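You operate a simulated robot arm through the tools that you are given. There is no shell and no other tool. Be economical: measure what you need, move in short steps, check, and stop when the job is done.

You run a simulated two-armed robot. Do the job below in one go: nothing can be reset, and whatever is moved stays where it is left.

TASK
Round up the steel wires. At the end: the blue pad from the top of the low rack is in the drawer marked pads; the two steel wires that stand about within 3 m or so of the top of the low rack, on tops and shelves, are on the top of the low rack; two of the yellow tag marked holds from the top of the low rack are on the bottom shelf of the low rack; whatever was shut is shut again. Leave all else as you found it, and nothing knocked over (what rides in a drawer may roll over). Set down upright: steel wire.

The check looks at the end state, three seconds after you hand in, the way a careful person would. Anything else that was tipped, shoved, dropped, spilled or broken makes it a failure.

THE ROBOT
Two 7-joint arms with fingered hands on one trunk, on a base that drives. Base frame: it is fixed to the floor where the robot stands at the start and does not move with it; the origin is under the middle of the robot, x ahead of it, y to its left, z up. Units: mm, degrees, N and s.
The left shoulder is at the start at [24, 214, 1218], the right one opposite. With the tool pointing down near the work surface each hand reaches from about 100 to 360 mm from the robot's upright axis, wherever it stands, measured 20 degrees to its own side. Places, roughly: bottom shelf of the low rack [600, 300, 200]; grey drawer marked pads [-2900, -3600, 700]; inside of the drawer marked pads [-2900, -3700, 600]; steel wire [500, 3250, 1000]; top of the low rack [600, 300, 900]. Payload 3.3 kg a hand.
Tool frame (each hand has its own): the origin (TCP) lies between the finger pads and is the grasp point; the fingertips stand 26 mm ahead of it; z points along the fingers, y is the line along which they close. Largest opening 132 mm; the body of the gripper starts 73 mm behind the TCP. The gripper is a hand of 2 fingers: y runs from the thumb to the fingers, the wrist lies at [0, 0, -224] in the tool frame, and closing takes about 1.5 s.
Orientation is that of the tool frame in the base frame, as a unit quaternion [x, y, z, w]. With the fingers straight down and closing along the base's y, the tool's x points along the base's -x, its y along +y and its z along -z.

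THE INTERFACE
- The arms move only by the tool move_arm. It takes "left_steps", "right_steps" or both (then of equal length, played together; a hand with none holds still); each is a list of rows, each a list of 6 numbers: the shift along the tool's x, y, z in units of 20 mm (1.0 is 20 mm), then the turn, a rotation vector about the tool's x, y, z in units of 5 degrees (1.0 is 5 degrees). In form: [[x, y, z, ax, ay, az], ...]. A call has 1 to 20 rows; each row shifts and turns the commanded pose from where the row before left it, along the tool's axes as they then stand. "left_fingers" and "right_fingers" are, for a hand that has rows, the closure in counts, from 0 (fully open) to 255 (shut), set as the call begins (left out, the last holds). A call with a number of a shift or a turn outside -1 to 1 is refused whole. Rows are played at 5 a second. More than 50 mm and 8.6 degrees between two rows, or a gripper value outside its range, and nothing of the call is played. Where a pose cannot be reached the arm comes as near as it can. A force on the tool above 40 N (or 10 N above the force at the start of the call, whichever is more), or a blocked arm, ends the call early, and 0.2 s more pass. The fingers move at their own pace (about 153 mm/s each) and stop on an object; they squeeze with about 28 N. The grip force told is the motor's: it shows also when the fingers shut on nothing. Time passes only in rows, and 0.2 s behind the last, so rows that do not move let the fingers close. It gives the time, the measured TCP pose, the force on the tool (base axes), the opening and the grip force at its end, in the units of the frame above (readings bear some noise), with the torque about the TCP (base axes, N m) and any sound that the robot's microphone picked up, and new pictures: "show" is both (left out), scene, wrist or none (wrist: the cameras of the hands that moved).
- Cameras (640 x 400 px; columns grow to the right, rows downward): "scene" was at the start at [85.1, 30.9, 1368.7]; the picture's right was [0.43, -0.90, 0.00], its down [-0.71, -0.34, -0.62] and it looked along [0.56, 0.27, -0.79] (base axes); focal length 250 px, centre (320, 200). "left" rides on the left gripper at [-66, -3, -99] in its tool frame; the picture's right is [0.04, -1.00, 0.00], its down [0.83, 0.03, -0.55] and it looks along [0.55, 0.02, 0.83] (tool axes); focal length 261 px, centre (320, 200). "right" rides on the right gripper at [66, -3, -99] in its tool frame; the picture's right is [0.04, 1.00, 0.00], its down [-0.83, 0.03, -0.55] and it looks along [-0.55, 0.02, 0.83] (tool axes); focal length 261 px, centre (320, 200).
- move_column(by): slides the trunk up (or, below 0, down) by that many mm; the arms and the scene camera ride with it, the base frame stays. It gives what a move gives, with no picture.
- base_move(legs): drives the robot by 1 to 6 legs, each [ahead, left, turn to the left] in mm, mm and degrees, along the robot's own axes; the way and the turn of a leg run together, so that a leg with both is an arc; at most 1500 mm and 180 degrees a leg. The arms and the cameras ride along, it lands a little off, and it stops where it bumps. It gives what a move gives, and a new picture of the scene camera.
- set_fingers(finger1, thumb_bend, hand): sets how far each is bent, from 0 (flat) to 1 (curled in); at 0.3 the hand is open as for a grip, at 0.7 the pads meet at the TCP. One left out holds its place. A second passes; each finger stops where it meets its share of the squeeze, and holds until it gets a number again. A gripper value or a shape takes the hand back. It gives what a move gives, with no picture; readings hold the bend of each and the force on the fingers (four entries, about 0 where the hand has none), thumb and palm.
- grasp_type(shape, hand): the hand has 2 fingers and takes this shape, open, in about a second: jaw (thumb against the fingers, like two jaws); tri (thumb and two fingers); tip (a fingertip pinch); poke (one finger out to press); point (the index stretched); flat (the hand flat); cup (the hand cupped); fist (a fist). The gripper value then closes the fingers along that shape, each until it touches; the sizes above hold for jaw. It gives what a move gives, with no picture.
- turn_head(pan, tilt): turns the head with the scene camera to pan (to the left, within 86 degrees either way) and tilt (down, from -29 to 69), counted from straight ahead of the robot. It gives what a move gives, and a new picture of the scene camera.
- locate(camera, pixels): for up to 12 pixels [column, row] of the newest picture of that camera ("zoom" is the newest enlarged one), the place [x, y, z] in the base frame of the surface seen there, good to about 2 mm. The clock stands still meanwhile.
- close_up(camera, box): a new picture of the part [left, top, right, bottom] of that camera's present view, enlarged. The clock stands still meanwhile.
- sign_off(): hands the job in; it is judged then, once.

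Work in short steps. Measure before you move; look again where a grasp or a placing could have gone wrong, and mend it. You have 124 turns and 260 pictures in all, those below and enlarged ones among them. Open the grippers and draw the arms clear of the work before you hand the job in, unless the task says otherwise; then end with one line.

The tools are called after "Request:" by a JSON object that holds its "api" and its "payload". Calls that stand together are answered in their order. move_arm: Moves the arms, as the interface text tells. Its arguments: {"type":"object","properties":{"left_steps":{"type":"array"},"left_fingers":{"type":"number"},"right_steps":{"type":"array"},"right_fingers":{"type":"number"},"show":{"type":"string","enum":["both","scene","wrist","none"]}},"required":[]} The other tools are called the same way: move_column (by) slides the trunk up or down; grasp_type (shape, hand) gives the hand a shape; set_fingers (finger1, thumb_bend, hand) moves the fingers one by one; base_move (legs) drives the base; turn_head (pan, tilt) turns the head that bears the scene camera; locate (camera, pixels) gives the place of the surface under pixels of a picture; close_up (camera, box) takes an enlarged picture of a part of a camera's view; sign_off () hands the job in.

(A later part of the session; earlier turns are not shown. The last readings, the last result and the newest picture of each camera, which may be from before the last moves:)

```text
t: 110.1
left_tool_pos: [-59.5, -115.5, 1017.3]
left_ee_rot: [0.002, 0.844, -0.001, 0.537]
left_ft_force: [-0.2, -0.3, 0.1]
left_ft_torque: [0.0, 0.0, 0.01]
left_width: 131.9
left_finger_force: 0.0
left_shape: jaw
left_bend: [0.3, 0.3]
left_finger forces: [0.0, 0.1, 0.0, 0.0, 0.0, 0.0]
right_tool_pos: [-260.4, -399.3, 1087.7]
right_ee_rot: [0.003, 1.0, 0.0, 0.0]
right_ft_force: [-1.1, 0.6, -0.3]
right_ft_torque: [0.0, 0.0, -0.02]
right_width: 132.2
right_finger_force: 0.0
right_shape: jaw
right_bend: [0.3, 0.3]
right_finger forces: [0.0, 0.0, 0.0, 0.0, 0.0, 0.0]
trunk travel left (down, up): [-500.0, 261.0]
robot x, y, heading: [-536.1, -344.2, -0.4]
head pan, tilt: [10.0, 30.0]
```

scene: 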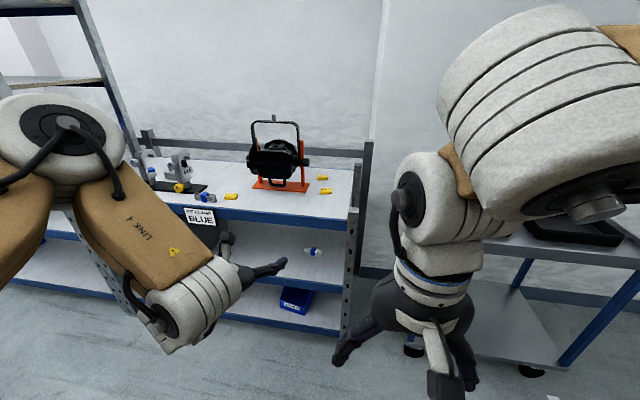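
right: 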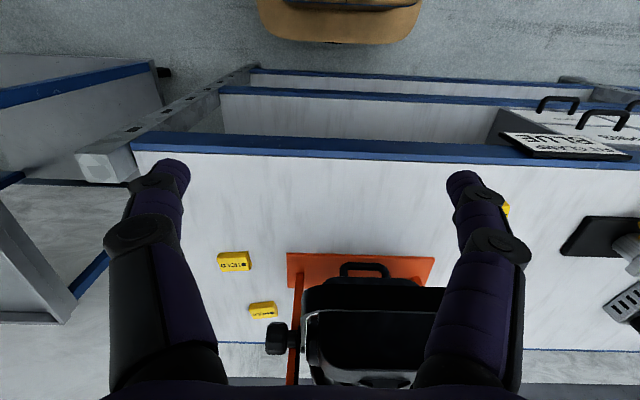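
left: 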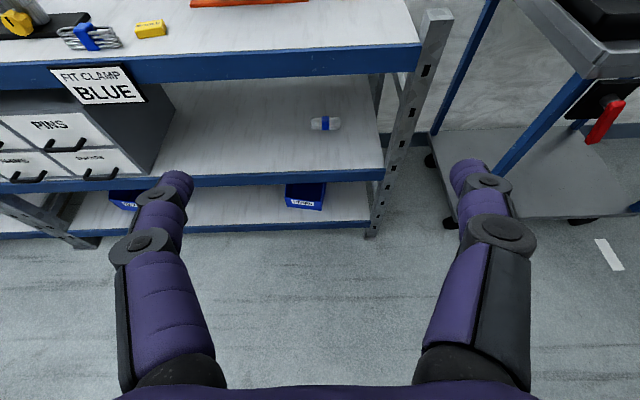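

The trunk moves at most 400 a call; I lower in two steps and look.

Request:
{"api": "move_column", "payload": {"by": -400}}

Request:
{"api": "move_column", "payload": {"by": -72}}

Request:
{"api": "close_up", "payload": {"camera": "left", "box": [0, 0, 640, 400]}}

Request:
{"api": "turn_head", "payload": {"pan": 15, "tilt": 25}}

```text
t: 114.0
left_tool_pos: [-69.3, -116.7, 516.0]
left_ee_rot: [0.002, 0.901, -0.002, 0.434]
left_ft_force: [-0.1, 0.1, -0.5]
left_ft_torque: [-0.03, 0.01, -0.01]
left_width: 131.9
left_finger_force: 0.0
left_shape: jaw
left_bend: [0.3, 0.3]
left_finger forces: [0.1, 0.0, 0.0, 0.0, 0.0, 0.0]
right_tool_pos: [-260.4, -399.3, 689.4]
right_ee_rot: [0.002, 1.0, 0.0, 0.001]
right_ft_force: [-0.2, 0.6, -0.4]
right_ft_torque: [-0.01, -0.01, 0.01]
right_width: 131.9
right_finger_force: 0.0
right_shape: jaw
right_bend: [0.3, 0.3]
right_finger forces: [0.0, 0.0, 0.0, 0.0, 0.0, 0.0]
trunk travel left (down, up): [-100.0, 661.0]
robot x, y, heading: [-537.7, -347.3, -0.3]
head pan, tilt: [10.0, 30.0]
```

```text
t: 115.0
left_tool_pos: [-78.9, -117.1, 410.7]
left_ee_rot: [0.002, 0.919, -0.002, 0.393]
left_ft_force: [0.0, 1.0, -0.4]
left_ft_torque: [-0.03, 0.04, -0.02]
left_width: 131.9
left_finger_force: 0.0
left_shape: jaw
left_bend: [0.3, 0.3]
left_finger forces: [0.1, 0.1, 0.0, 0.1, 0.0, 0.0]
right_tool_pos: [-258.4, -402.7, 612.4]
right_ee_rot: [0.013, 1.0, -0.002, -0.005]
right_ft_force: [16.1, 8.5, -11.2]
right_ft_torque: [-0.99, 0.99, -0.72]
right_width: 131.8
right_finger_force: 0.1
right_shape: jaw
right_bend: [0.3, 0.3]
right_finger forces: [0.1, 0.1, 0.1, 0.0, 0.0, 0.0]
trunk travel left (down, up): [-28.0, 733.0]
robot x, y, heading: [-540.3, -344.9, -0.0]
head pan, tilt: [10.0, 30.0]
```

```text
1.00 times, centred on (320, 200) of left
```

zoom: 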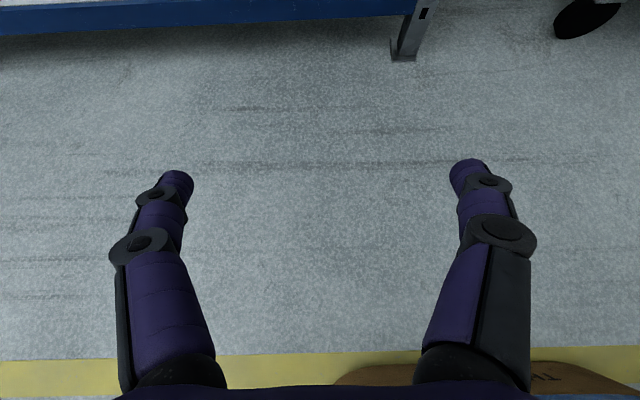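

```text
t: 115.7
left_tool_pos: [-79.2, -116.5, 410.5]
left_ee_rot: [0.003, 0.919, -0.002, 0.394]
left_ft_force: [0.6, 0.3, 0.7]
left_ft_torque: [-0.01, -0.05, -0.02]
left_width: 131.8
left_finger_force: 0.1
left_shape: jaw
left_bend: [0.3, 0.3]
left_finger forces: [0.0, 0.0, 0.1, 0.0, 0.0, 0.0]
right_tool_pos: [-257.6, -403.1, 614.8]
right_ee_rot: [0.014, 1.0, -0.001, -0.005]
right_ft_force: [17.3, -8.0, -13.0]
right_ft_torque: [0.95, 0.95, 0.67]
right_width: 132.0
right_finger_force: 0.1
right_shape: jaw
right_bend: [0.3, 0.3]
right_finger forces: [0.0, 0.0, 0.0, 0.1, 0.0, 0.1]
trunk travel left (down, up): [-28.0, 733.0]
robot x, y, heading: [-539.2, -342.7, -0.4]
head pan, tilt: [15.0, 25.0]
```

scene: 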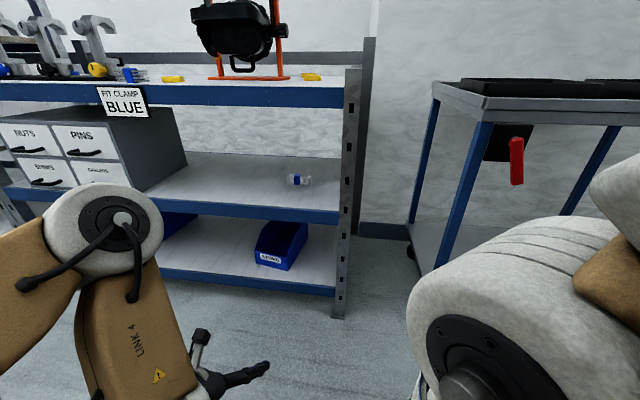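

Something is off: the left hand sank more than the trunk and the right hand feels 16 N, probably touching the robot itself. I raise the trunk 150 and look at the robot's own body.

Request:
{"api": "move_column", "payload": {"by": 150}}

Request:
{"api": "turn_head", "payload": {"pan": 20, "tilt": 65}}

Request:
{"api": "move_arm", "payload": {"right_steps": [[0, 0, 0, 0, 0, 0]], "left_steps": [[0, 0, 0, 0, 0, 0]], "show": "wrist"}}

```text
t: 117.5
left_tool_pos: [-78.8, -116.0, 561.3]
left_ee_rot: [0.003, 0.919, -0.002, 0.394]
left_ft_force: [-0.5, 0.4, -0.2]
left_ft_torque: [0.01, 0.01, 0.0]
left_width: 131.8
left_finger_force: 0.1
left_shape: jaw
left_bend: [0.3, 0.3]
left_finger forces: [0.1, 0.0, 0.1, 0.1, 0.1, 0.0]
right_tool_pos: [-262.0, -400.1, 765.9]
right_ee_rot: [0.004, 1.0, 0.0, -0.001]
right_ft_force: [0.6, -0.4, -0.6]
right_ft_torque: [-0.03, 0.0, -0.04]
right_width: 131.8
right_finger_force: 0.1
right_shape: jaw
right_bend: [0.3, 0.3]
right_finger forces: [0.0, 0.0, 0.0, 0.0, 0.0, 0.0]
trunk travel left (down, up): [-178.0, 583.0]
robot x, y, heading: [-537.5, -349.5, -0.3]
head pan, tilt: [15.0, 25.0]
```

```text
t: 118.5
left_tool_pos: [-78.3, -116.3, 560.3]
left_ee_rot: [0.003, 0.919, -0.003, 0.394]
left_ft_force: [-0.3, 0.1, -0.1]
left_ft_torque: [0.01, 0.0, 0.02]
left_width: 131.9
left_finger_force: 0.1
left_shape: jaw
left_bend: [0.3, 0.3]
left_finger forces: [0.1, 0.0, 0.0, 0.1, 0.0, 0.1]
right_tool_pos: [-260.2, -399.2, 766.3]
right_ee_rot: [0.003, 1.0, 0.0, 0.0]
right_ft_force: [0.4, -0.3, 0.2]
right_ft_torque: [0.02, 0.01, 0.0]
right_width: 131.9
right_finger_force: 0.0
right_shape: jaw
right_bend: [0.3, 0.3]
right_finger forces: [0.1, 0.1, 0.1, 0.0, 0.0, 0.0]
trunk travel left (down, up): [-178.0, 583.0]
robot x, y, heading: [-539.5, -345.7, -0.3]
head pan, tilt: [20.0, 65.0]
```

scene: 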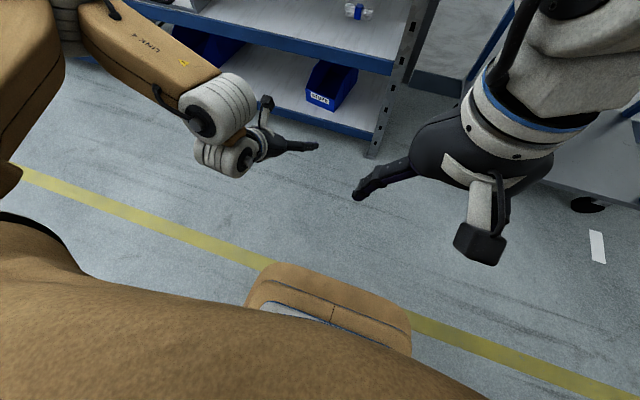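

```text
t: 118.9
left_tool_pos: [-78.6, -116.0, 560.9]
left_ee_rot: [0.003, 0.919, -0.002, 0.394]
left_ft_force: [-0.2, 0.3, 0.3]
left_ft_torque: [0.01, 0.02, -0.02]
left_width: 132.1
left_finger_force: 0.0
left_shape: jaw
left_bend: [0.3, 0.3]
left_finger forces: [0.1, 0.1, 0.0, 0.0, 0.0, 0.0]
right_tool_pos: [-260.4, -398.7, 767.7]
right_ee_rot: [0.002, 1.0, 0.001, 0.0]
right_ft_force: [0.6, -0.2, 0.2]
right_ft_torque: [-0.01, -0.02, 0.01]
right_width: 132.1
right_finger_force: 0.0
right_shape: jaw
right_bend: [0.3, 0.3]
right_finger forces: [0.0, 0.0, 0.1, 0.0, 0.1, 0.0]
trunk travel left (down, up): [-178.0, 583.0]
robot x, y, heading: [-539.9, -346.1, -0.1]
head pan, tilt: [20.0, 65.0]
```

right: 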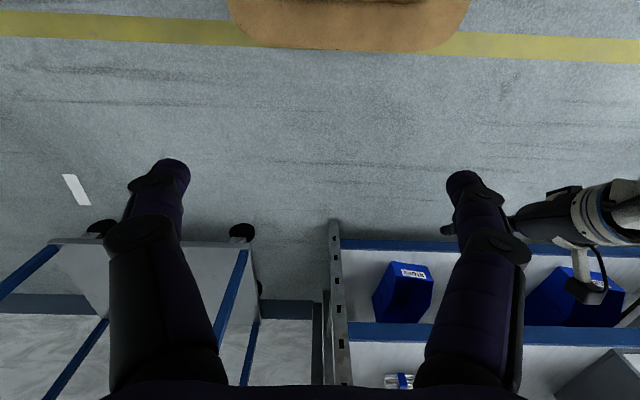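
left: 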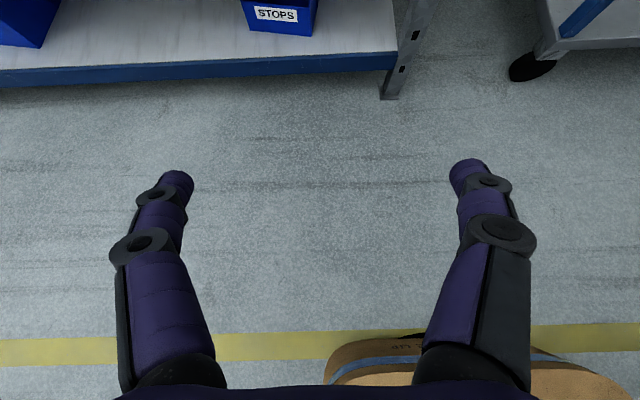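

The left arm's pose changed (pitch now 46°). I measure the robot's own body in this view to learn what the arms touched.

Request:
{"api": "locate", "payload": {"camera": "scene", "pixels": [[200, 330], [30, 245], [330, 300], [100, 300], [10, 190], [360, 290], [330, 370], [450, 385], [500, 250], [110, 40]]}}

```text
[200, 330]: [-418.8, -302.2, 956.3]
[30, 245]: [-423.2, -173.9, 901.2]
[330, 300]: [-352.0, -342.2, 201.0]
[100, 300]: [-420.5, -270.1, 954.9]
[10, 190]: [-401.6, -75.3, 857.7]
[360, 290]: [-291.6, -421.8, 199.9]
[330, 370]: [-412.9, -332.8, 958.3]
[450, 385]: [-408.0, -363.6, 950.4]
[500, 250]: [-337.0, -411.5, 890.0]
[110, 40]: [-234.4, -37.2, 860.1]
```

Nothing fixed explains it, but this lower trunk height (−322) should suffice, using the arm's own reach. I re-pitch the left hand by 19° towards level.

Request:
{"api": "move_arm", "payload": {"left_steps": [[-0.15, 0, 0.2, 0, -0.95, 0], [-0.15, 0, 0.2, 0, -0.95, 0], [-0.15, 0, 0.2, 0, -0.95, 0], [-0.15, 0, 0.2, 0, -0.95, 0]], "show": "wrist"}}

```text
t: 119.9
left_tool_pos: [-59.2, -115.7, 560.7]
left_ee_rot: [0.002, 0.841, -0.003, 0.541]
left_ft_force: [0.8, 0.1, -0.1]
left_ft_torque: [0.0, 0.01, 0.0]
left_width: 131.9
left_finger_force: 0.0
left_shape: jaw
left_bend: [0.3, 0.3]
left_finger forces: [0.0, 0.0, 0.0, 0.0, 0.1, 0.0]
right_tool_pos: [-261.1, -399.0, 765.9]
right_ee_rot: [0.002, 1.0, 0.0, -0.001]
right_ft_force: [-0.5, 0.4, 0.0]
right_ft_torque: [-0.01, 0.0, -0.03]
right_width: 131.9
right_finger_force: 0.1
right_shape: jaw
right_bend: [0.3, 0.3]
right_finger forces: [0.0, 0.0, 0.0, 0.0, 0.1, 0.0]
trunk travel left (down, up): [-178.0, 583.0]
robot x, y, heading: [-537.5, -346.6, -0.4]
head pan, tilt: [20.0, 65.0]
```

left: 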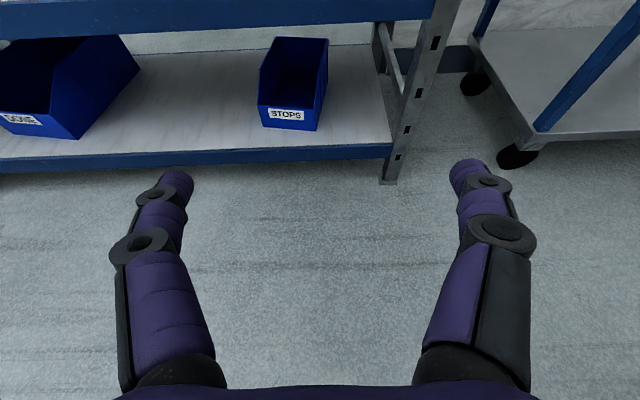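

Now ahead 400 so that the fingers come to the shelf front, and look.

Request:
{"api": "base_move", "payload": {"legs": [[400, 0, 0]]}}

Request:
{"api": "turn_head", "payload": {"pan": 20, "tilt": 35}}

Request:
{"api": "close_up", "payload": {"camera": "left", "box": [0, 0, 640, 400]}}

```text
t: 122.4
left_tool_pos: [344.7, -120.7, 560.0]
left_ee_rot: [0.004, 0.841, -0.004, 0.541]
left_ft_force: [-0.6, 0.1, 0.1]
left_ft_torque: [-0.02, -0.02, -0.01]
left_width: 131.7
left_finger_force: 0.1
left_shape: jaw
left_bend: [0.3, 0.3]
left_finger forces: [0.0, 0.1, 0.0, 0.0, 0.0, 0.0]
right_tool_pos: [141.9, -404.5, 766.9]
right_ee_rot: [0.006, 1.0, 0.0, 0.0]
right_ft_force: [-0.1, -0.1, -0.8]
right_ft_torque: [0.0, 0.0, -0.03]
right_width: 132.0
right_finger_force: 0.0
right_shape: jaw
right_bend: [0.3, 0.3]
right_finger forces: [0.1, 0.0, 0.1, 0.0, 0.1, 0.1]
trunk travel left (down, up): [-178.0, 583.0]
robot x, y, heading: [-136.0, -348.0, -0.7]
head pan, tilt: [20.0, 65.0]
```

scene: 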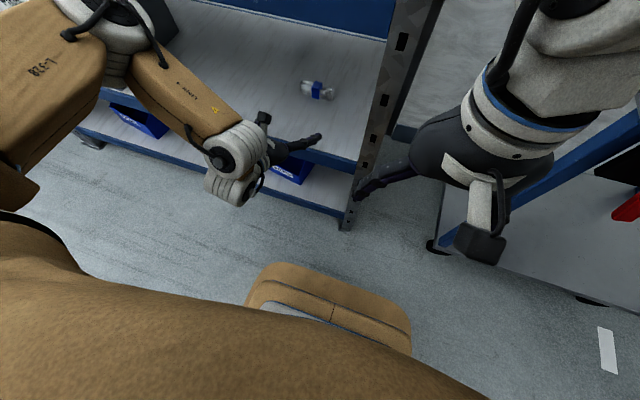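

```text
t: 123.4
left_tool_pos: [345.8, -121.6, 559.9]
left_ee_rot: [0.004, 0.842, -0.004, 0.54]
left_ft_force: [-0.1, -0.1, 0.2]
left_ft_torque: [0.0, -0.02, 0.04]
left_width: 131.6
left_finger_force: 0.1
left_shape: jaw
left_bend: [0.3, 0.3]
left_finger forces: [0.0, 0.0, 0.0, 0.0, 0.0, 0.0]
right_tool_pos: [140.7, -404.6, 765.6]
right_ee_rot: [0.005, 1.0, 0.0, 0.0]
right_ft_force: [0.2, 0.7, -0.5]
right_ft_torque: [0.0, 0.0, 0.02]
right_width: 131.8
right_finger_force: 0.1
right_shape: jaw
right_bend: [0.3, 0.3]
right_finger forces: [0.0, 0.0, 0.0, 0.0, 0.0, 0.1]
trunk travel left (down, up): [-178.0, 583.0]
robot x, y, heading: [-135.7, -352.8, -0.3]
head pan, tilt: [20.0, 35.0]
```

scene: 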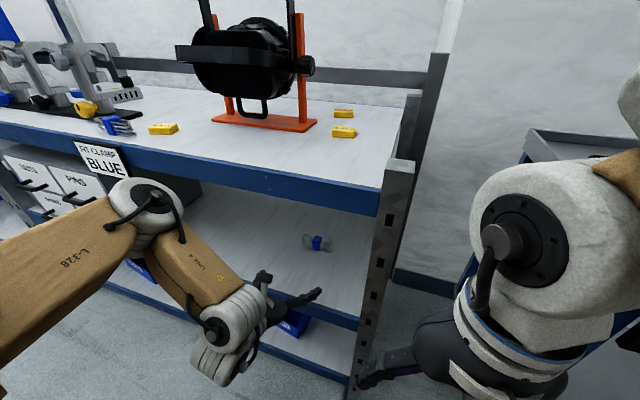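

```text
1.00 times, centred on (320, 200) of left
```

zoom: 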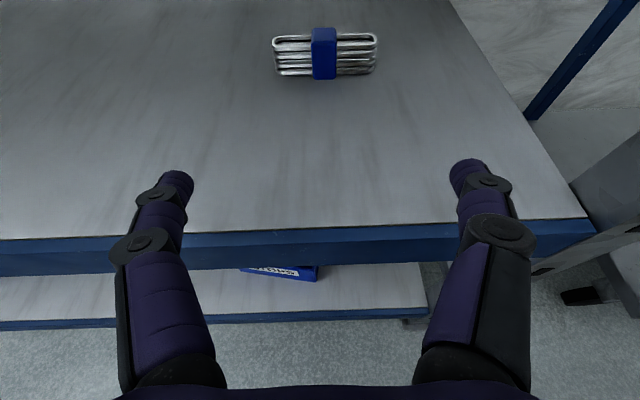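

I measure the wire, and the elbow that is close to the rack's front beam.

Request:
{"api": "locate", "payload": {"camera": "zoom", "pixels": [[322, 30], [322, 45], [324, 77], [276, 45], [374, 38], [280, 72], [372, 70], [520, 245]]}}

Request:
{"api": "locate", "payload": {"camera": "scene", "pixels": [[150, 205], [175, 190], [160, 232], [215, 270], [250, 180], [260, 275]]}}

```text
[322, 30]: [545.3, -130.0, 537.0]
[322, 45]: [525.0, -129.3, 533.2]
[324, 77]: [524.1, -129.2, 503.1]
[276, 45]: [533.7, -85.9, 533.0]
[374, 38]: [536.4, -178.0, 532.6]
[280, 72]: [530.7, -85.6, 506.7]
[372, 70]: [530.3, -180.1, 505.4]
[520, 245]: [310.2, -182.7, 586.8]
```

```text
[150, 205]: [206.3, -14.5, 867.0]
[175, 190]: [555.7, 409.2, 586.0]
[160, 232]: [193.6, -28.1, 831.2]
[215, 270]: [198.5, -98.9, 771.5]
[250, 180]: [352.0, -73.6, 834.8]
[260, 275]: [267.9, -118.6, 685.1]
```

The wire is at x 525–552, y −181…−83, long side along y. I drive 30 more, then extend the arm 120 mm, watching.

Request:
{"api": "base_move", "payload": {"legs": [[30, 0, 0]]}}

Request:
{"api": "move_arm", "payload": {"left_steps": [[-0.31, -0.09, 0.959, 0, 0, 0], [-0.31, -0.09, 0.959, 0, 0, 0], [-0.31, -0.09, 0.959, 0, 0, 0], [-0.31, -0.09, 0.959, 0, 0, 0], [-0.31, -0.09, 0.959, 0, 0, 0], [-0.31, -0.09, 0.959, 0, 0, 0]], "show": "both"}}

```text
t: 124.2
left_tool_pos: [377.1, -122.6, 559.2]
left_ee_rot: [0.005, 0.841, -0.004, 0.541]
left_ft_force: [-0.1, 0.2, -0.4]
left_ft_torque: [-0.03, 0.0, -0.01]
left_width: 131.9
left_finger_force: 0.1
left_shape: jaw
left_bend: [0.3, 0.3]
left_finger forces: [0.0, 0.0, 0.1, 0.1, 0.0, 0.0]
right_tool_pos: [171.8, -404.5, 766.5]
right_ee_rot: [0.005, 1.0, 0.0, -0.001]
right_ft_force: [-0.3, -1.1, -0.8]
right_ft_torque: [0.05, 0.0, 0.04]
right_width: 131.8
right_finger_force: 0.2
right_shape: jaw
right_bend: [0.3, 0.3]
right_finger forces: [0.0, 0.1, 0.1, 0.1, 0.0, 0.0]
trunk travel left (down, up): [-178.0, 583.0]
robot x, y, heading: [-105.0, -350.2, -0.9]
head pan, tilt: [20.0, 35.0]
```

scene: 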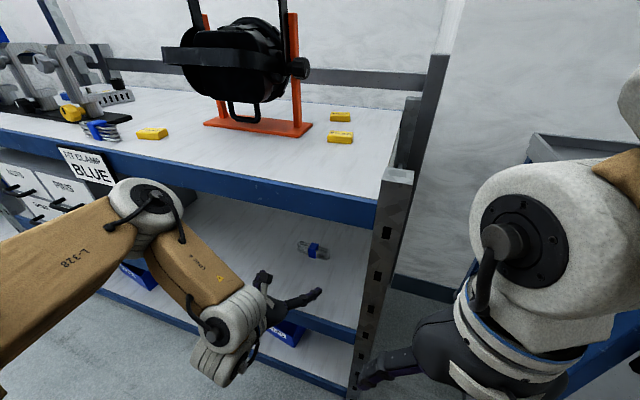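

```text
t: 125.6
left_tool_pos: [406.0, -125.8, 555.9]
left_ee_rot: [0.005, 0.841, -0.005, 0.54]
left_ft_force: [0.5, 0.0, 0.2]
left_ft_torque: [-0.02, 0.0, 0.01]
left_width: 132.1
left_finger_force: 0.0
left_shape: jaw
left_bend: [0.3, 0.3]
left_finger forces: [0.0, 0.0, 0.0, 0.0, 0.0, 0.1]
left hand out of reach, approached as far as the arm can: row 2, 3, 4, 5, 6
right_tool_pos: [172.4, -404.6, 766.1]
right_ee_rot: [0.006, 1.0, 0.0, 0.001]
right_ft_force: [-0.3, -1.0, 0.0]
right_ft_torque: [-0.01, 0.0, -0.02]
right_width: 132.0
right_finger_force: 0.0
right_shape: jaw
right_bend: [0.3, 0.3]
right_finger forces: [0.0, 0.0, 0.1, 0.0, 0.1, 0.1]
trunk travel left (down, up): [-178.0, 583.0]
robot x, y, heading: [-109.2, -347.0, -0.7]
head pan, tilt: [20.0, 35.0]
```

scene: 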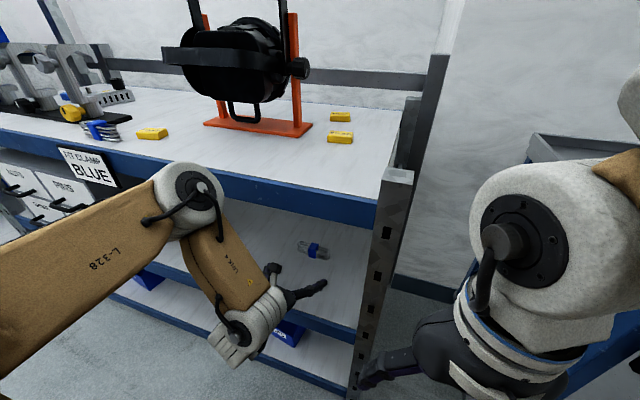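
left: 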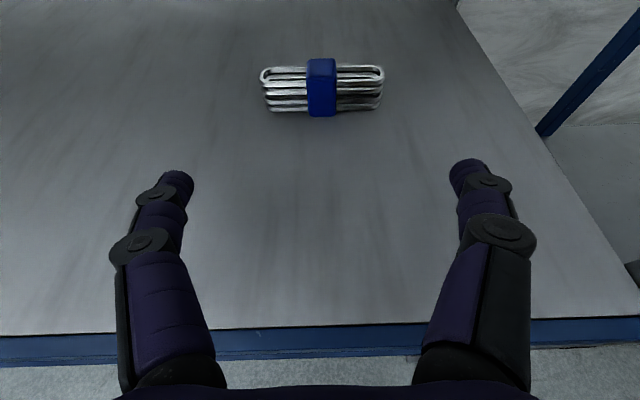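

The wrist bend is at its limit with this near-level pitch. I steepen it to 45° (there is ≈300 mm clearance) and extend again.

Request:
{"api": "move_arm", "payload": {"left_steps": [[-0.16, 0, -0.11, 0, 1, 0], [-0.16, 0, -0.11, 0, 1, 0], [-0.16, 0, -0.11, 0, 1, 0], [-0.16, 0, -0.11, 0, 1, 0]], "show": "none"}}

Request:
{"api": "move_arm", "payload": {"left_steps": [[-0.7, 0, 0.7, 0, 0, 0], [-0.7, 0, 0.7, 0, 0, 0], [-0.7, 0, 0.7, 0, 0, 0]], "show": "both"}}

```text
t: 126.6
left_tool_pos: [406.8, -126.6, 569.1]
left_ee_rot: [0.005, 0.923, -0.003, 0.385]
left_ft_force: [0.6, -0.2, -0.4]
left_ft_torque: [-0.01, -0.02, 0.0]
left_width: 132.3
left_finger_force: 0.1
left_shape: jaw
left_bend: [0.3, 0.3]
left_finger forces: [0.0, 0.1, 0.1, 0.1, 0.0, 0.0]
right_tool_pos: [172.7, -403.4, 768.1]
right_ee_rot: [0.006, 1.0, 0.0, 0.0]
right_ft_force: [-0.4, 1.0, -0.2]
right_ft_torque: [0.03, -0.02, -0.02]
right_width: 131.8
right_finger_force: 0.0
right_shape: jaw
right_bend: [0.3, 0.3]
right_finger forces: [0.0, 0.1, 0.1, 0.0, 0.0, 0.1]
trunk travel left (down, up): [-178.0, 583.0]
robot x, y, heading: [-106.4, -351.9, -0.5]
head pan, tilt: [20.0, 35.0]
```

```text
t: 127.4
left_tool_pos: [466.1, -129.2, 570.6]
left_ee_rot: [0.004, 0.922, -0.002, 0.386]
left_ft_force: [-0.2, 0.2, -0.5]
left_ft_torque: [0.0, 0.03, -0.03]
left_width: 132.2
left_finger_force: 0.1
left_shape: jaw
left_bend: [0.3, 0.3]
left_finger forces: [0.0, 0.1, 0.1, 0.0, 0.0, 0.1]
right_tool_pos: [172.4, -404.2, 766.3]
right_ee_rot: [0.006, 1.0, 0.0, 0.0]
right_ft_force: [-0.4, -0.1, 0.0]
right_ft_torque: [0.01, 0.0, -0.01]
right_width: 131.9
right_finger_force: 0.1
right_shape: jaw
right_bend: [0.3, 0.3]
right_finger forces: [0.0, 0.0, 0.0, 0.0, 0.1, 0.0]
trunk travel left (down, up): [-178.0, 583.0]
robot x, y, heading: [-105.4, -351.8, -0.7]
head pan, tilt: [20.0, 35.0]
```

scene: 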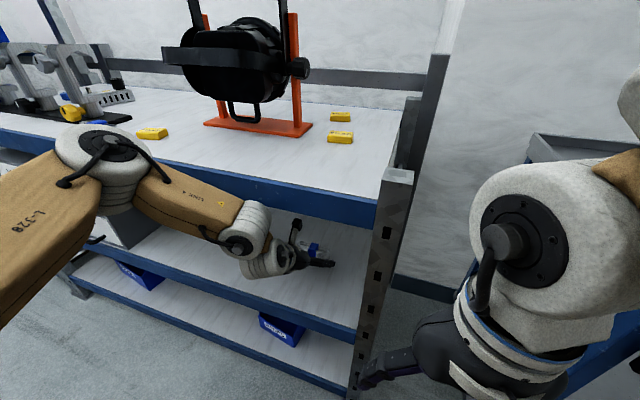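
left: 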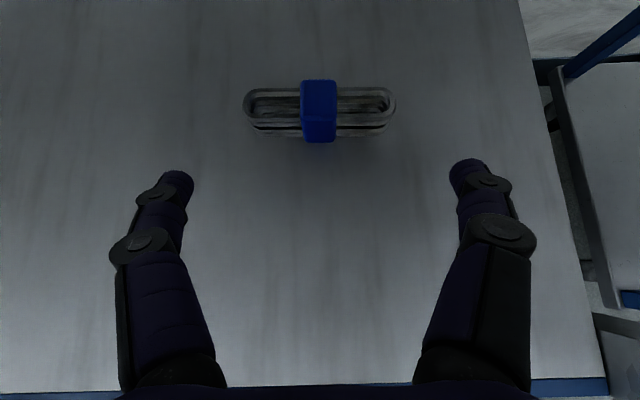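

It reaches now. I check the elbow/forearm clearance to the rack and the wire's position.

Request:
{"api": "locate", "payload": {"camera": "scene", "pixels": [[110, 150], [140, 195], [190, 185], [230, 210], [250, 215], [240, 245]]}}

Request:
{"api": "locate", "payload": {"camera": "left", "pixels": [[319, 82], [319, 108], [319, 140], [248, 105], [392, 105]]}}

```text
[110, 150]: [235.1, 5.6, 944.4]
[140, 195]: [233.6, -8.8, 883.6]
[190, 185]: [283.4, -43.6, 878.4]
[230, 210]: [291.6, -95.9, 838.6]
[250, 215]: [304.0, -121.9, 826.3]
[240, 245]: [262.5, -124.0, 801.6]
```

```text
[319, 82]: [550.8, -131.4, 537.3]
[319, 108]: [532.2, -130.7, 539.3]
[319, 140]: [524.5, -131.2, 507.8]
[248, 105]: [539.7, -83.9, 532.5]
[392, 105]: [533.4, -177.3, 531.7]
```

The forearm would meet the top's front beam. I need the shoulder lower: I retract, back off 150, raise the hand 100 relative to the trunk, and lower the trunk by 120.

Request:
{"api": "move_arm", "payload": {"left_steps": [[0.7, 0, -0.7, 0, 0, 0], [0.7, 0, -0.7, 0, 0, 0], [0.7, 0, -0.7, 0, 0, 0]], "show": "none"}}

Request:
{"api": "base_move", "payload": {"legs": [[-200, 0, 0]]}}

Request:
{"api": "move_arm", "payload": {"left_steps": [[-0.7, 0, -0.7, 0, 0, 0], [-0.7, 0, -0.7, 0, 0, 0], [-0.7, 0, -0.7, 0, 0, 0], [-0.7, 0, -0.7, 0, 0, 0], [-0.7, 0, -0.7, 0, 0, 0]], "show": "none"}}

Request:
{"api": "move_column", "payload": {"by": -120}}

```text
t: 128.2
left_tool_pos: [405.4, -127.6, 567.4]
left_ee_rot: [0.005, 0.922, -0.002, 0.386]
left_ft_force: [0.1, 0.0, -0.4]
left_ft_torque: [-0.05, -0.01, 0.02]
left_width: 132.0
left_finger_force: 0.2
left_shape: jaw
left_bend: [0.3, 0.3]
left_finger forces: [0.0, 0.0, 0.0, 0.0, 0.1, 0.1]
right_tool_pos: [173.6, -405.2, 765.8]
right_ee_rot: [0.005, 1.0, 0.0, 0.0]
right_ft_force: [-0.4, 0.1, 0.3]
right_ft_torque: [0.01, -0.01, -0.01]
right_width: 131.6
right_finger_force: 0.0
right_shape: jaw
right_bend: [0.3, 0.3]
right_finger forces: [0.0, 0.0, 0.0, 0.1, 0.0, 0.0]
trunk travel left (down, up): [-178.0, 583.0]
robot x, y, heading: [-105.7, -350.7, -0.4]
head pan, tilt: [20.0, 35.0]
```

```text
t: 129.8
left_tool_pos: [205.8, -125.6, 569.0]
left_ee_rot: [0.006, 0.922, -0.003, 0.387]
left_ft_force: [-1.2, 0.4, -0.1]
left_ft_torque: [-0.01, 0.01, -0.01]
left_width: 132.0
left_finger_force: 0.0
left_shape: jaw
left_bend: [0.3, 0.3]
left_finger forces: [0.0, 0.0, 0.0, 0.0, 0.0, 0.0]
right_tool_pos: [-29.1, -402.0, 766.6]
right_ee_rot: [0.005, 1.0, 0.0, 0.001]
right_ft_force: [0.6, -0.7, -0.4]
right_ft_torque: [0.02, 0.01, 0.07]
right_width: 132.0
right_finger_force: 0.0
right_shape: jaw
right_bend: [0.3, 0.3]
right_finger forces: [0.1, 0.0, 0.0, 0.0, 0.1, 0.0]
trunk travel left (down, up): [-178.0, 583.0]
robot x, y, heading: [-306.5, -348.6, -0.5]
head pan, tilt: [20.0, 35.0]
```

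scene: 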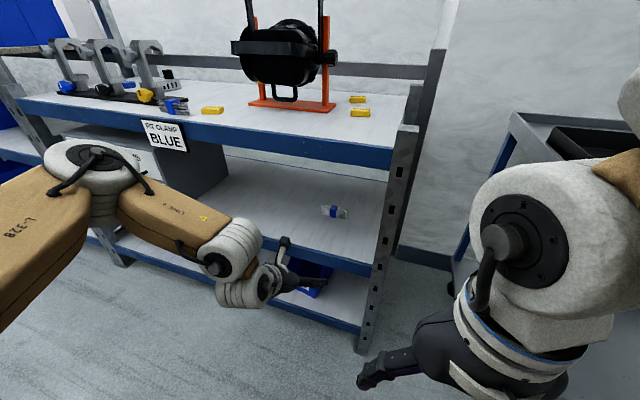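

```text
t: 131.0
left_tool_pos: [204.8, -124.8, 666.7]
left_ee_rot: [0.006, 0.922, -0.003, 0.386]
left_ft_force: [-0.1, 0.9, -0.1]
left_ft_torque: [0.01, -0.02, 0.03]
left_width: 132.2
left_finger_force: 0.0
left_shape: jaw
left_bend: [0.3, 0.3]
left_finger forces: [0.0, 0.0, 0.1, 0.0, 0.1, 0.0]
right_tool_pos: [-28.2, -402.9, 766.7]
right_ee_rot: [0.005, 1.0, 0.0, -0.001]
right_ft_force: [0.1, 0.5, -0.2]
right_ft_torque: [-0.04, 0.03, 0.01]
right_width: 132.1
right_finger_force: 0.1
right_shape: jaw
right_bend: [0.3, 0.3]
right_finger forces: [0.0, 0.1, 0.0, 0.0, 0.0, 0.0]
trunk travel left (down, up): [-178.0, 583.0]
robot x, y, heading: [-305.2, -345.0, -0.7]
head pan, tilt: [20.0, 35.0]
```

```text
t: 132.5
left_tool_pos: [205.7, -126.7, 547.5]
left_ee_rot: [0.006, 0.923, -0.005, 0.386]
left_ft_force: [-0.4, 0.3, 0.7]
left_ft_torque: [0.01, 0.01, 0.0]
left_width: 131.9
left_finger_force: 0.1
left_shape: jaw
left_bend: [0.3, 0.3]
left_finger forces: [0.0, 0.0, 0.0, 0.0, 0.1, 0.1]
right_tool_pos: [-27.0, -401.5, 646.4]
right_ee_rot: [0.005, 1.0, -0.001, 0.0]
right_ft_force: [-0.3, 0.3, -0.5]
right_ft_torque: [0.02, 0.02, -0.02]
right_width: 131.7
right_finger_force: 0.1
right_shape: jaw
right_bend: [0.3, 0.3]
right_finger forces: [0.0, 0.0, 0.0, 0.0, 0.0, 0.0]
trunk travel left (down, up): [-58.0, 703.0]
robot x, y, heading: [-303.3, -349.5, -0.5]
head pan, tilt: [20.0, 35.0]
```

Tracked exactly this time. I re-pitch to 25° below level and test the extension here, in front of the rack.

Request:
{"api": "move_arm", "payload": {"left_steps": [[0, 0, 0, 0, -1, 0], [0, 0, 0, 0, -1, 0], [0, 0, 0, 0, -1, 0], [0, 0, 0, 0, -1, 0], [-0.423, 0, 0.906, 0, 0, 0], [-0.423, 0, 0.906, 0, 0, 0], [-0.423, 0, 0.906, 0, 0, 0], [-0.423, 0, 0.906, 0, 0, 0]], "show": "both"}}

```text
t: 134.3
left_tool_pos: [320.2, -123.3, 558.2]
left_ee_rot: [0.004, 0.842, -0.003, 0.54]
left_ft_force: [0.3, -0.6, -0.4]
left_ft_torque: [0.02, 0.01, 0.0]
left_width: 131.8
left_finger_force: 0.0
left_shape: jaw
left_bend: [0.3, 0.3]
left_finger forces: [0.0, 0.0, 0.1, 0.0, 0.0, 0.0]
left hand out of reach, approached as far as the arm can: row 3, 4
right_tool_pos: [-27.6, -402.5, 646.2]
right_ee_rot: [0.005, 1.0, 0.001, 0.0]
right_ft_force: [-0.4, 0.0, -0.1]
right_ft_torque: [0.04, 0.02, 0.01]
right_width: 131.8
right_finger_force: 0.1
right_shape: jaw
right_bend: [0.3, 0.3]
right_finger forces: [0.1, 0.0, 0.1, 0.0, 0.0, 0.0]
trunk travel left (down, up): [-58.0, 703.0]
robot x, y, heading: [-304.9, -348.1, -0.5]
head pan, tilt: [20.0, 35.0]
```

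scene: 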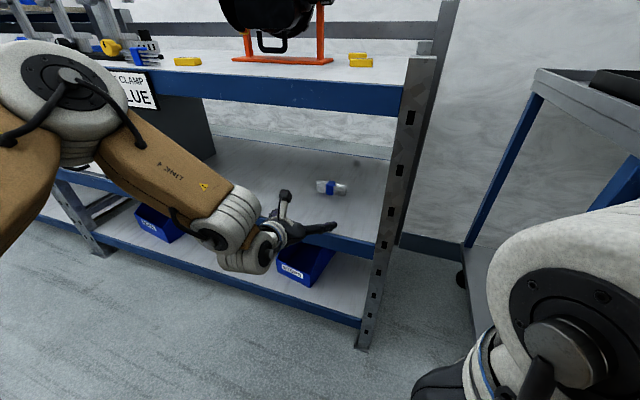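
left: 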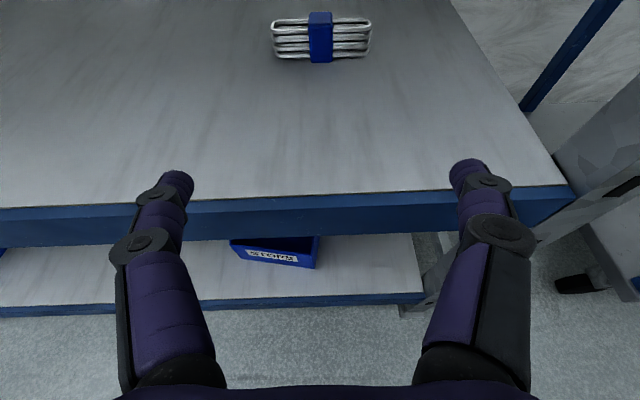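

Now check the arm's highest parts near the beam.

Request:
{"api": "locate", "payload": {"camera": "scene", "pixels": [[100, 70], [130, 110], [160, 130], [220, 185], [250, 195], [240, 240], [300, 105], [280, 112]]}}

```text
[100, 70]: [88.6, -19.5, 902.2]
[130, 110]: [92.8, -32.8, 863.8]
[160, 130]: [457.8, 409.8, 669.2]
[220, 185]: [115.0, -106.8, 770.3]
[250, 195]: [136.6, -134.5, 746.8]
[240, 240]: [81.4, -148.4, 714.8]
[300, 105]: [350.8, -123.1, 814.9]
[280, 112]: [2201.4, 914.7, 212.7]
```

With 218 mm further forward the elbow stays ≥35 mm before the beam (bottom 808) and the wrist passes under it. I drive 185 ahead.

Request:
{"api": "base_move", "payload": {"legs": [[185, -6, 0]]}}

Request:
{"api": "close_up", "payload": {"camera": "left", "box": [0, 0, 640, 400]}}

```text
t: 135.8
left_tool_pos: [499.0, -132.7, 558.7]
left_ee_rot: [0.005, 0.841, -0.004, 0.54]
left_ft_force: [-0.3, -0.3, 0.2]
left_ft_torque: [0.03, 0.0, -0.02]
left_width: 132.0
left_finger_force: 0.1
left_shape: jaw
left_bend: [0.3, 0.3]
left_finger forces: [0.0, 0.0, 0.0, 0.1, 0.1, 0.1]
right_tool_pos: [151.5, -411.6, 646.4]
right_ee_rot: [0.008, 1.0, -0.001, 0.0]
right_ft_force: [-0.6, 0.4, -0.6]
right_ft_torque: [0.01, -0.01, 0.0]
right_width: 131.8
right_finger_force: 0.2
right_shape: jaw
right_bend: [0.3, 0.3]
right_finger forces: [0.0, 0.0, 0.0, 0.0, 0.0, 0.0]
trunk travel left (down, up): [-58.0, 703.0]
robot x, y, heading: [-127.8, -355.6, -0.8]
head pan, tilt: [20.0, 35.0]
```

scene: 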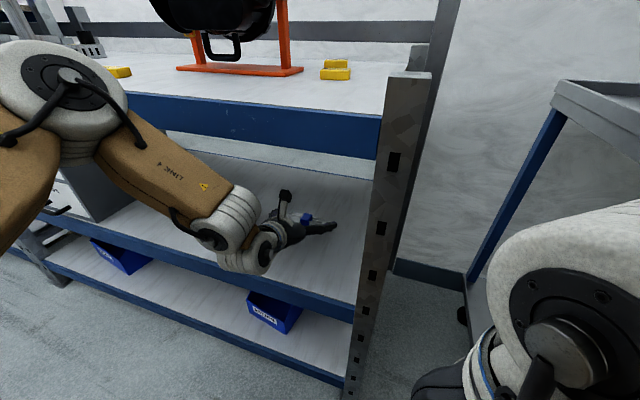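

```text
1.00 times, centred on (320, 200) of left
```

zoom: 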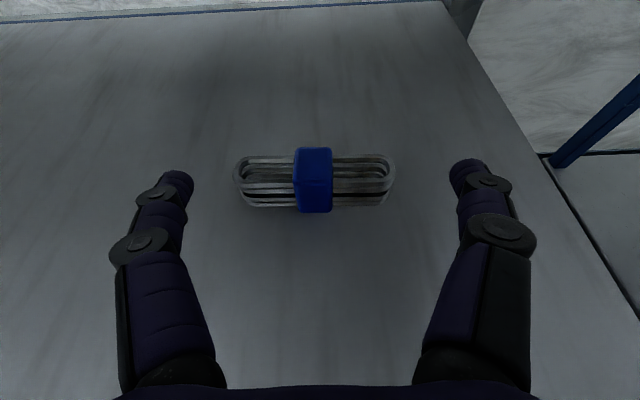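

Centred. I advance diagonally to [538, −131, 522] and close.

Request:
{"api": "move_arm", "payload": {"left_steps": [[0.29, 0.02, 0.85, 0, 0, 0], [0.29, 0.02, 0.85, 0, 0, 0], [0.29, 0.02, 0.85, 0, 0, 0]], "show": "wrist"}}

Request:
{"api": "move_arm", "payload": {"left_steps": [[0, 0, 0, 0, 0, 0], [0, 0, 0, 0, 0, 0], [0, 0, 0, 0, 0, 0], [0, 0, 0, 0, 0, 0], [0, 0, 0, 0, 0, 0], [0, 0, 0, 0, 0, 0], [0, 0, 0, 0, 0, 0], [0, 0, 0, 0, 0, 0]], "left_fingers": 255, "show": "wrist"}}

```text
t: 136.6
left_tool_pos: [539.8, -133.5, 522.7]
left_ee_rot: [0.006, 0.841, -0.005, 0.54]
left_ft_force: [-0.5, -0.5, -0.3]
left_ft_torque: [-0.02, 0.0, -0.02]
left_width: 132.0
left_finger_force: 0.0
left_shape: jaw
left_bend: [0.3, 0.3]
left_finger forces: [0.2, 0.1, 0.0, 0.0, 0.0, 0.1]
right_tool_pos: [152.1, -411.3, 645.6]
right_ee_rot: [0.006, 1.0, -0.001, -0.001]
right_ft_force: [0.1, -0.4, -0.5]
right_ft_torque: [-0.01, 0.05, -0.01]
right_width: 132.0
right_finger_force: 0.1
right_shape: jaw
right_bend: [0.3, 0.3]
right_finger forces: [0.0, 0.0, 0.0, 0.0, 0.1, 0.0]
trunk travel left (down, up): [-58.0, 703.0]
robot x, y, heading: [-124.3, -352.6, -1.0]
head pan, tilt: [20.0, 35.0]
```

left: 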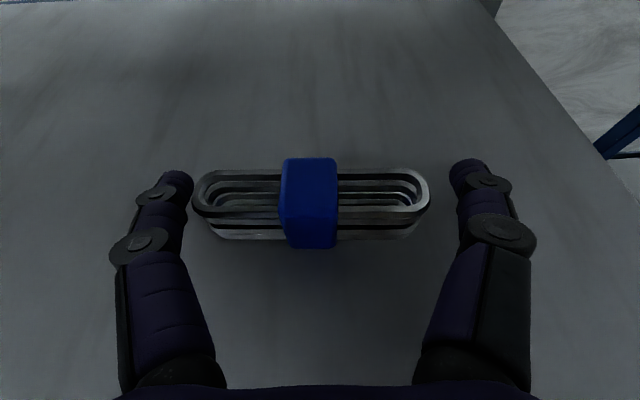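

```text
t: 138.4
left_tool_pos: [539.8, -134.0, 521.7]
left_ee_rot: [0.005, 0.842, -0.005, 0.54]
left_ft_force: [0.1, -0.3, -0.3]
left_ft_torque: [0.01, -0.03, 0.01]
left_width: 97.2
left_finger_force: 28.3
left_shape: jaw
left_bend: [0.67, 0.45]
left_finger forces: [25.4, 0.1, 0.1, 0.0, 27.0, 0.0]
right_tool_pos: [151.0, -410.6, 647.4]
right_ee_rot: [0.007, 1.0, 0.0, 0.0]
right_ft_force: [-0.1, -0.2, -0.2]
right_ft_torque: [0.0, 0.01, -0.02]
right_width: 131.7
right_finger_force: 0.0
right_shape: jaw
right_bend: [0.3, 0.3]
right_finger forces: [0.0, 0.1, 0.0, 0.1, 0.1, 0.0]
trunk travel left (down, up): [-58.0, 703.0]
robot x, y, heading: [-127.1, -356.6, -0.8]
head pan, tilt: [20.0, 35.0]
```

left: 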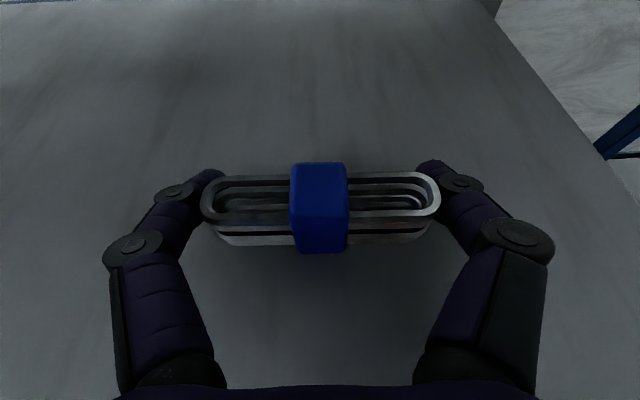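

Gripped (97 mm). I lift 30 mm, back straight out, raise the trunk and move left for placing in front of the lamp.

Request:
{"api": "move_arm", "payload": {"left_steps": [[-0.68, 0, -0.317, 0, 0, 0], [-0.68, 0, -0.317, 0, 0, 0]], "show": "none"}}

Request:
{"api": "base_move", "payload": {"legs": [[-400, 0, 0.8]]}}

Request:
{"api": "move_column", "payload": {"by": 400}}

Request:
{"api": "base_move", "payload": {"legs": [[0, 215, 0]]}}

```text
t: 139.0
left_tool_pos: [538.7, -133.2, 551.9]
left_ee_rot: [0.007, 0.842, -0.005, 0.54]
left_ft_force: [-0.1, -0.6, -1.3]
left_ft_torque: [-0.01, 0.0, -0.03]
left_width: 97.1
left_finger_force: 27.9
left_shape: jaw
left_bend: [0.67, 0.45]
left_finger forces: [25.6, 0.1, 0.0, 0.0, 27.0, 0.0]
right_tool_pos: [151.1, -411.5, 646.7]
right_ee_rot: [0.007, 1.0, 0.0, 0.0]
right_ft_force: [-0.4, -0.4, -0.2]
right_ft_torque: [0.02, 0.01, 0.0]
right_width: 132.0
right_finger_force: 0.1
right_shape: jaw
right_bend: [0.3, 0.3]
right_finger forces: [0.0, 0.0, 0.1, 0.0, 0.0, 0.0]
trunk travel left (down, up): [-58.0, 703.0]
robot x, y, heading: [-123.7, -352.1, -0.7]
head pan, tilt: [20.0, 35.0]
```

```text
t: 141.5
left_tool_pos: [134.4, -118.5, 552.4]
left_ee_rot: [-0.003, 0.842, 0.001, 0.54]
left_ft_force: [-0.7, 0.8, -1.1]
left_ft_torque: [-0.01, 0.01, -0.01]
left_width: 97.1
left_finger_force: 28.6
left_shape: jaw
left_bend: [0.67, 0.45]
left_finger forces: [25.5, 0.0, 0.0, 0.0, 27.0, 0.0]
right_tool_pos: [-249.0, -403.5, 646.1]
right_ee_rot: [-0.003, 1.0, 0.0, 0.0]
right_ft_force: [0.5, -0.1, 0.0]
right_ft_torque: [-0.04, -0.02, 0.01]
right_width: 131.6
right_finger_force: 0.1
right_shape: jaw
right_bend: [0.3, 0.3]
right_finger forces: [0.0, 0.0, 0.0, 0.1, 0.0, 0.0]
trunk travel left (down, up): [-58.0, 703.0]
robot x, y, heading: [-527.0, -356.8, 0.4]
head pan, tilt: [20.0, 35.0]
```

scene: 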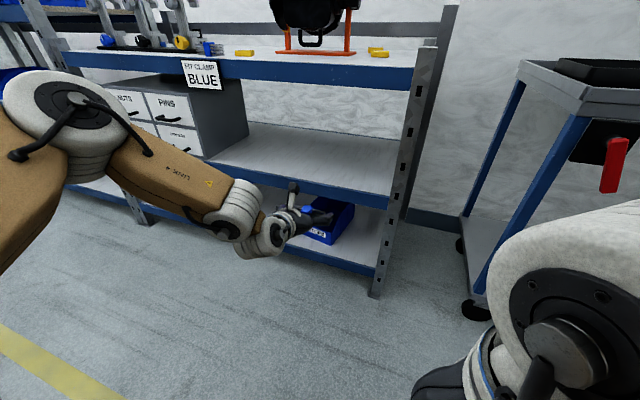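

```text
t: 145.3
left_tool_pos: [133.5, -118.7, 951.6]
left_ee_rot: [-0.003, 0.842, 0.0, 0.54]
left_ft_force: [-1.3, -0.6, -0.7]
left_ft_torque: [0.02, 0.02, 0.03]
left_width: 97.0
left_finger_force: 28.1
left_shape: jaw
left_bend: [0.67, 0.45]
left_finger forces: [25.5, 0.1, 0.1, 0.1, 27.0, 0.1]
right_tool_pos: [-248.2, -403.1, 1046.3]
right_ee_rot: [-0.004, 1.0, 0.0, 0.0]
right_ft_force: [-0.1, 0.4, 0.4]
right_ft_torque: [-0.03, -0.02, 0.0]
right_width: 132.0
right_finger_force: 0.0
right_shape: jaw
right_bend: [0.3, 0.3]
right_finger forces: [0.0, 0.0, 0.0, 0.0, 0.1, 0.1]
trunk travel left (down, up): [-458.0, 303.0]
robot x, y, heading: [-525.3, -357.9, 0.4]
head pan, tilt: [20.0, 35.0]
```

```text
t: 147.0
left_tool_pos: [133.3, 94.2, 951.0]
left_ee_rot: [-0.001, 0.842, -0.001, 0.54]
left_ft_force: [-0.5, -0.8, -0.8]
left_ft_torque: [0.01, -0.01, -0.03]
left_width: 97.2
left_finger_force: 27.9
left_shape: jaw
left_bend: [0.67, 0.45]
left_finger forces: [25.5, 0.0, 0.0, 0.1, 27.1, 0.0]
right_tool_pos: [-250.0, -189.4, 1045.4]
right_ee_rot: [-0.002, 1.0, -0.001, 0.0]
right_ft_force: [0.4, -0.5, 0.0]
right_ft_torque: [-0.04, -0.02, 0.02]
right_width: 131.8
right_finger_force: 0.0
right_shape: jaw
right_bend: [0.3, 0.3]
right_finger forces: [0.0, 0.1, 0.1, 0.0, 0.0, 0.0]
trunk travel left (down, up): [-458.0, 303.0]
robot x, y, heading: [-530.1, -137.0, 0.2]
head pan, tilt: [20.0, 35.0]
```

scene: 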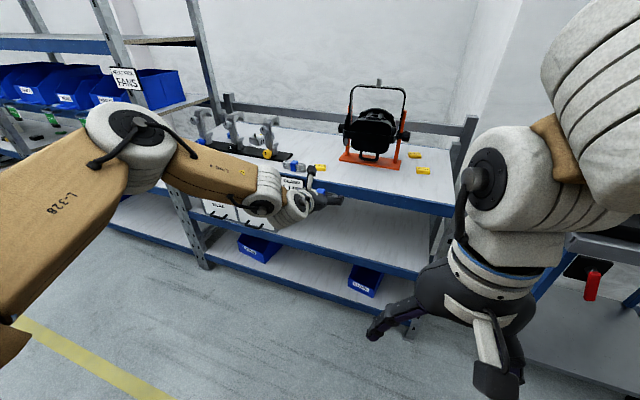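

I drive ahead 260 (right 14), lower 50, and look.

Request:
{"api": "base_move", "payload": {"legs": [[0, -14, 0], [260, 0, 0]]}}

Request:
{"api": "move_column", "payload": {"by": -50}}

Request:
{"api": "close_up", "payload": {"camera": "left", "box": [0, 0, 640, 400]}}

```text
t: 149.2
left_tool_pos: [392.1, 84.3, 950.8]
left_ee_rot: [-0.003, 0.842, 0.001, 0.539]
left_ft_force: [0.8, -0.4, -0.8]
left_ft_torque: [0.03, 0.0, -0.05]
left_width: 97.1
left_finger_force: 28.0
left_shape: jaw
left_bend: [0.67, 0.45]
left_finger forces: [25.4, 0.0, 0.0, 0.1, 27.2, 0.0]
right_tool_pos: [10.1, -202.1, 1045.9]
right_ee_rot: [-0.005, 1.0, 0.0, -0.001]
right_ft_force: [0.0, 0.2, 0.4]
right_ft_torque: [-0.01, 0.04, 0.0]
right_width: 132.1
right_finger_force: 0.0
right_shape: jaw
right_bend: [0.3, 0.3]
right_finger forces: [0.0, 0.1, 0.0, 0.1, 0.0, 0.1]
trunk travel left (down, up): [-458.0, 303.0]
robot x, y, heading: [-270.1, -151.1, 0.3]
head pan, tilt: [20.0, 35.0]
```

scene: 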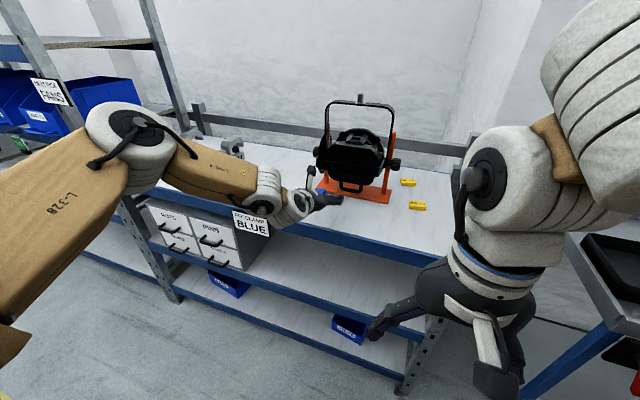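

```text
t: 150.1
left_tool_pos: [389.3, 83.6, 901.6]
left_ee_rot: [-0.003, 0.842, 0.001, 0.54]
left_ft_force: [-1.3, 0.2, -0.7]
left_ft_torque: [0.0, 0.04, -0.02]
left_width: 97.2
left_finger_force: 28.6
left_shape: jaw
left_bend: [0.67, 0.45]
left_finger forces: [25.5, 0.1, 0.0, 0.0, 27.0, 0.0]
right_tool_pos: [8.1, -203.7, 995.6]
right_ee_rot: [-0.003, 1.0, 0.0, 0.001]
right_ft_force: [0.4, 0.4, -1.6]
right_ft_torque: [-0.04, -0.03, 0.01]
right_width: 131.8
right_finger_force: 0.1
right_shape: jaw
right_bend: [0.3, 0.3]
right_finger forces: [0.1, 0.0, 0.1, 0.0, 0.0, 0.0]
trunk travel left (down, up): [-408.0, 353.0]
robot x, y, heading: [-268.0, -154.0, 0.5]
head pan, tilt: [20.0, 35.0]
```

```text
1.00 times, centred on (320, 200) of left
```

zoom: 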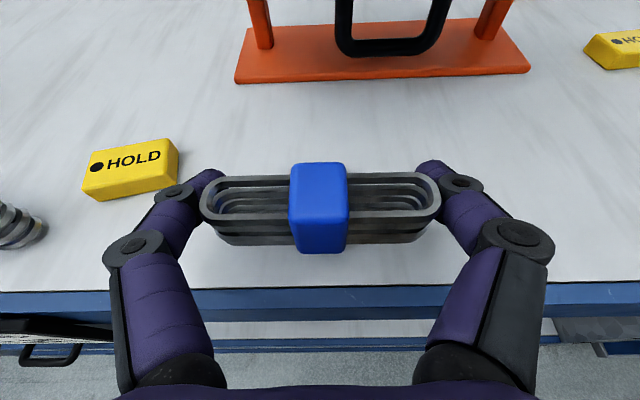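

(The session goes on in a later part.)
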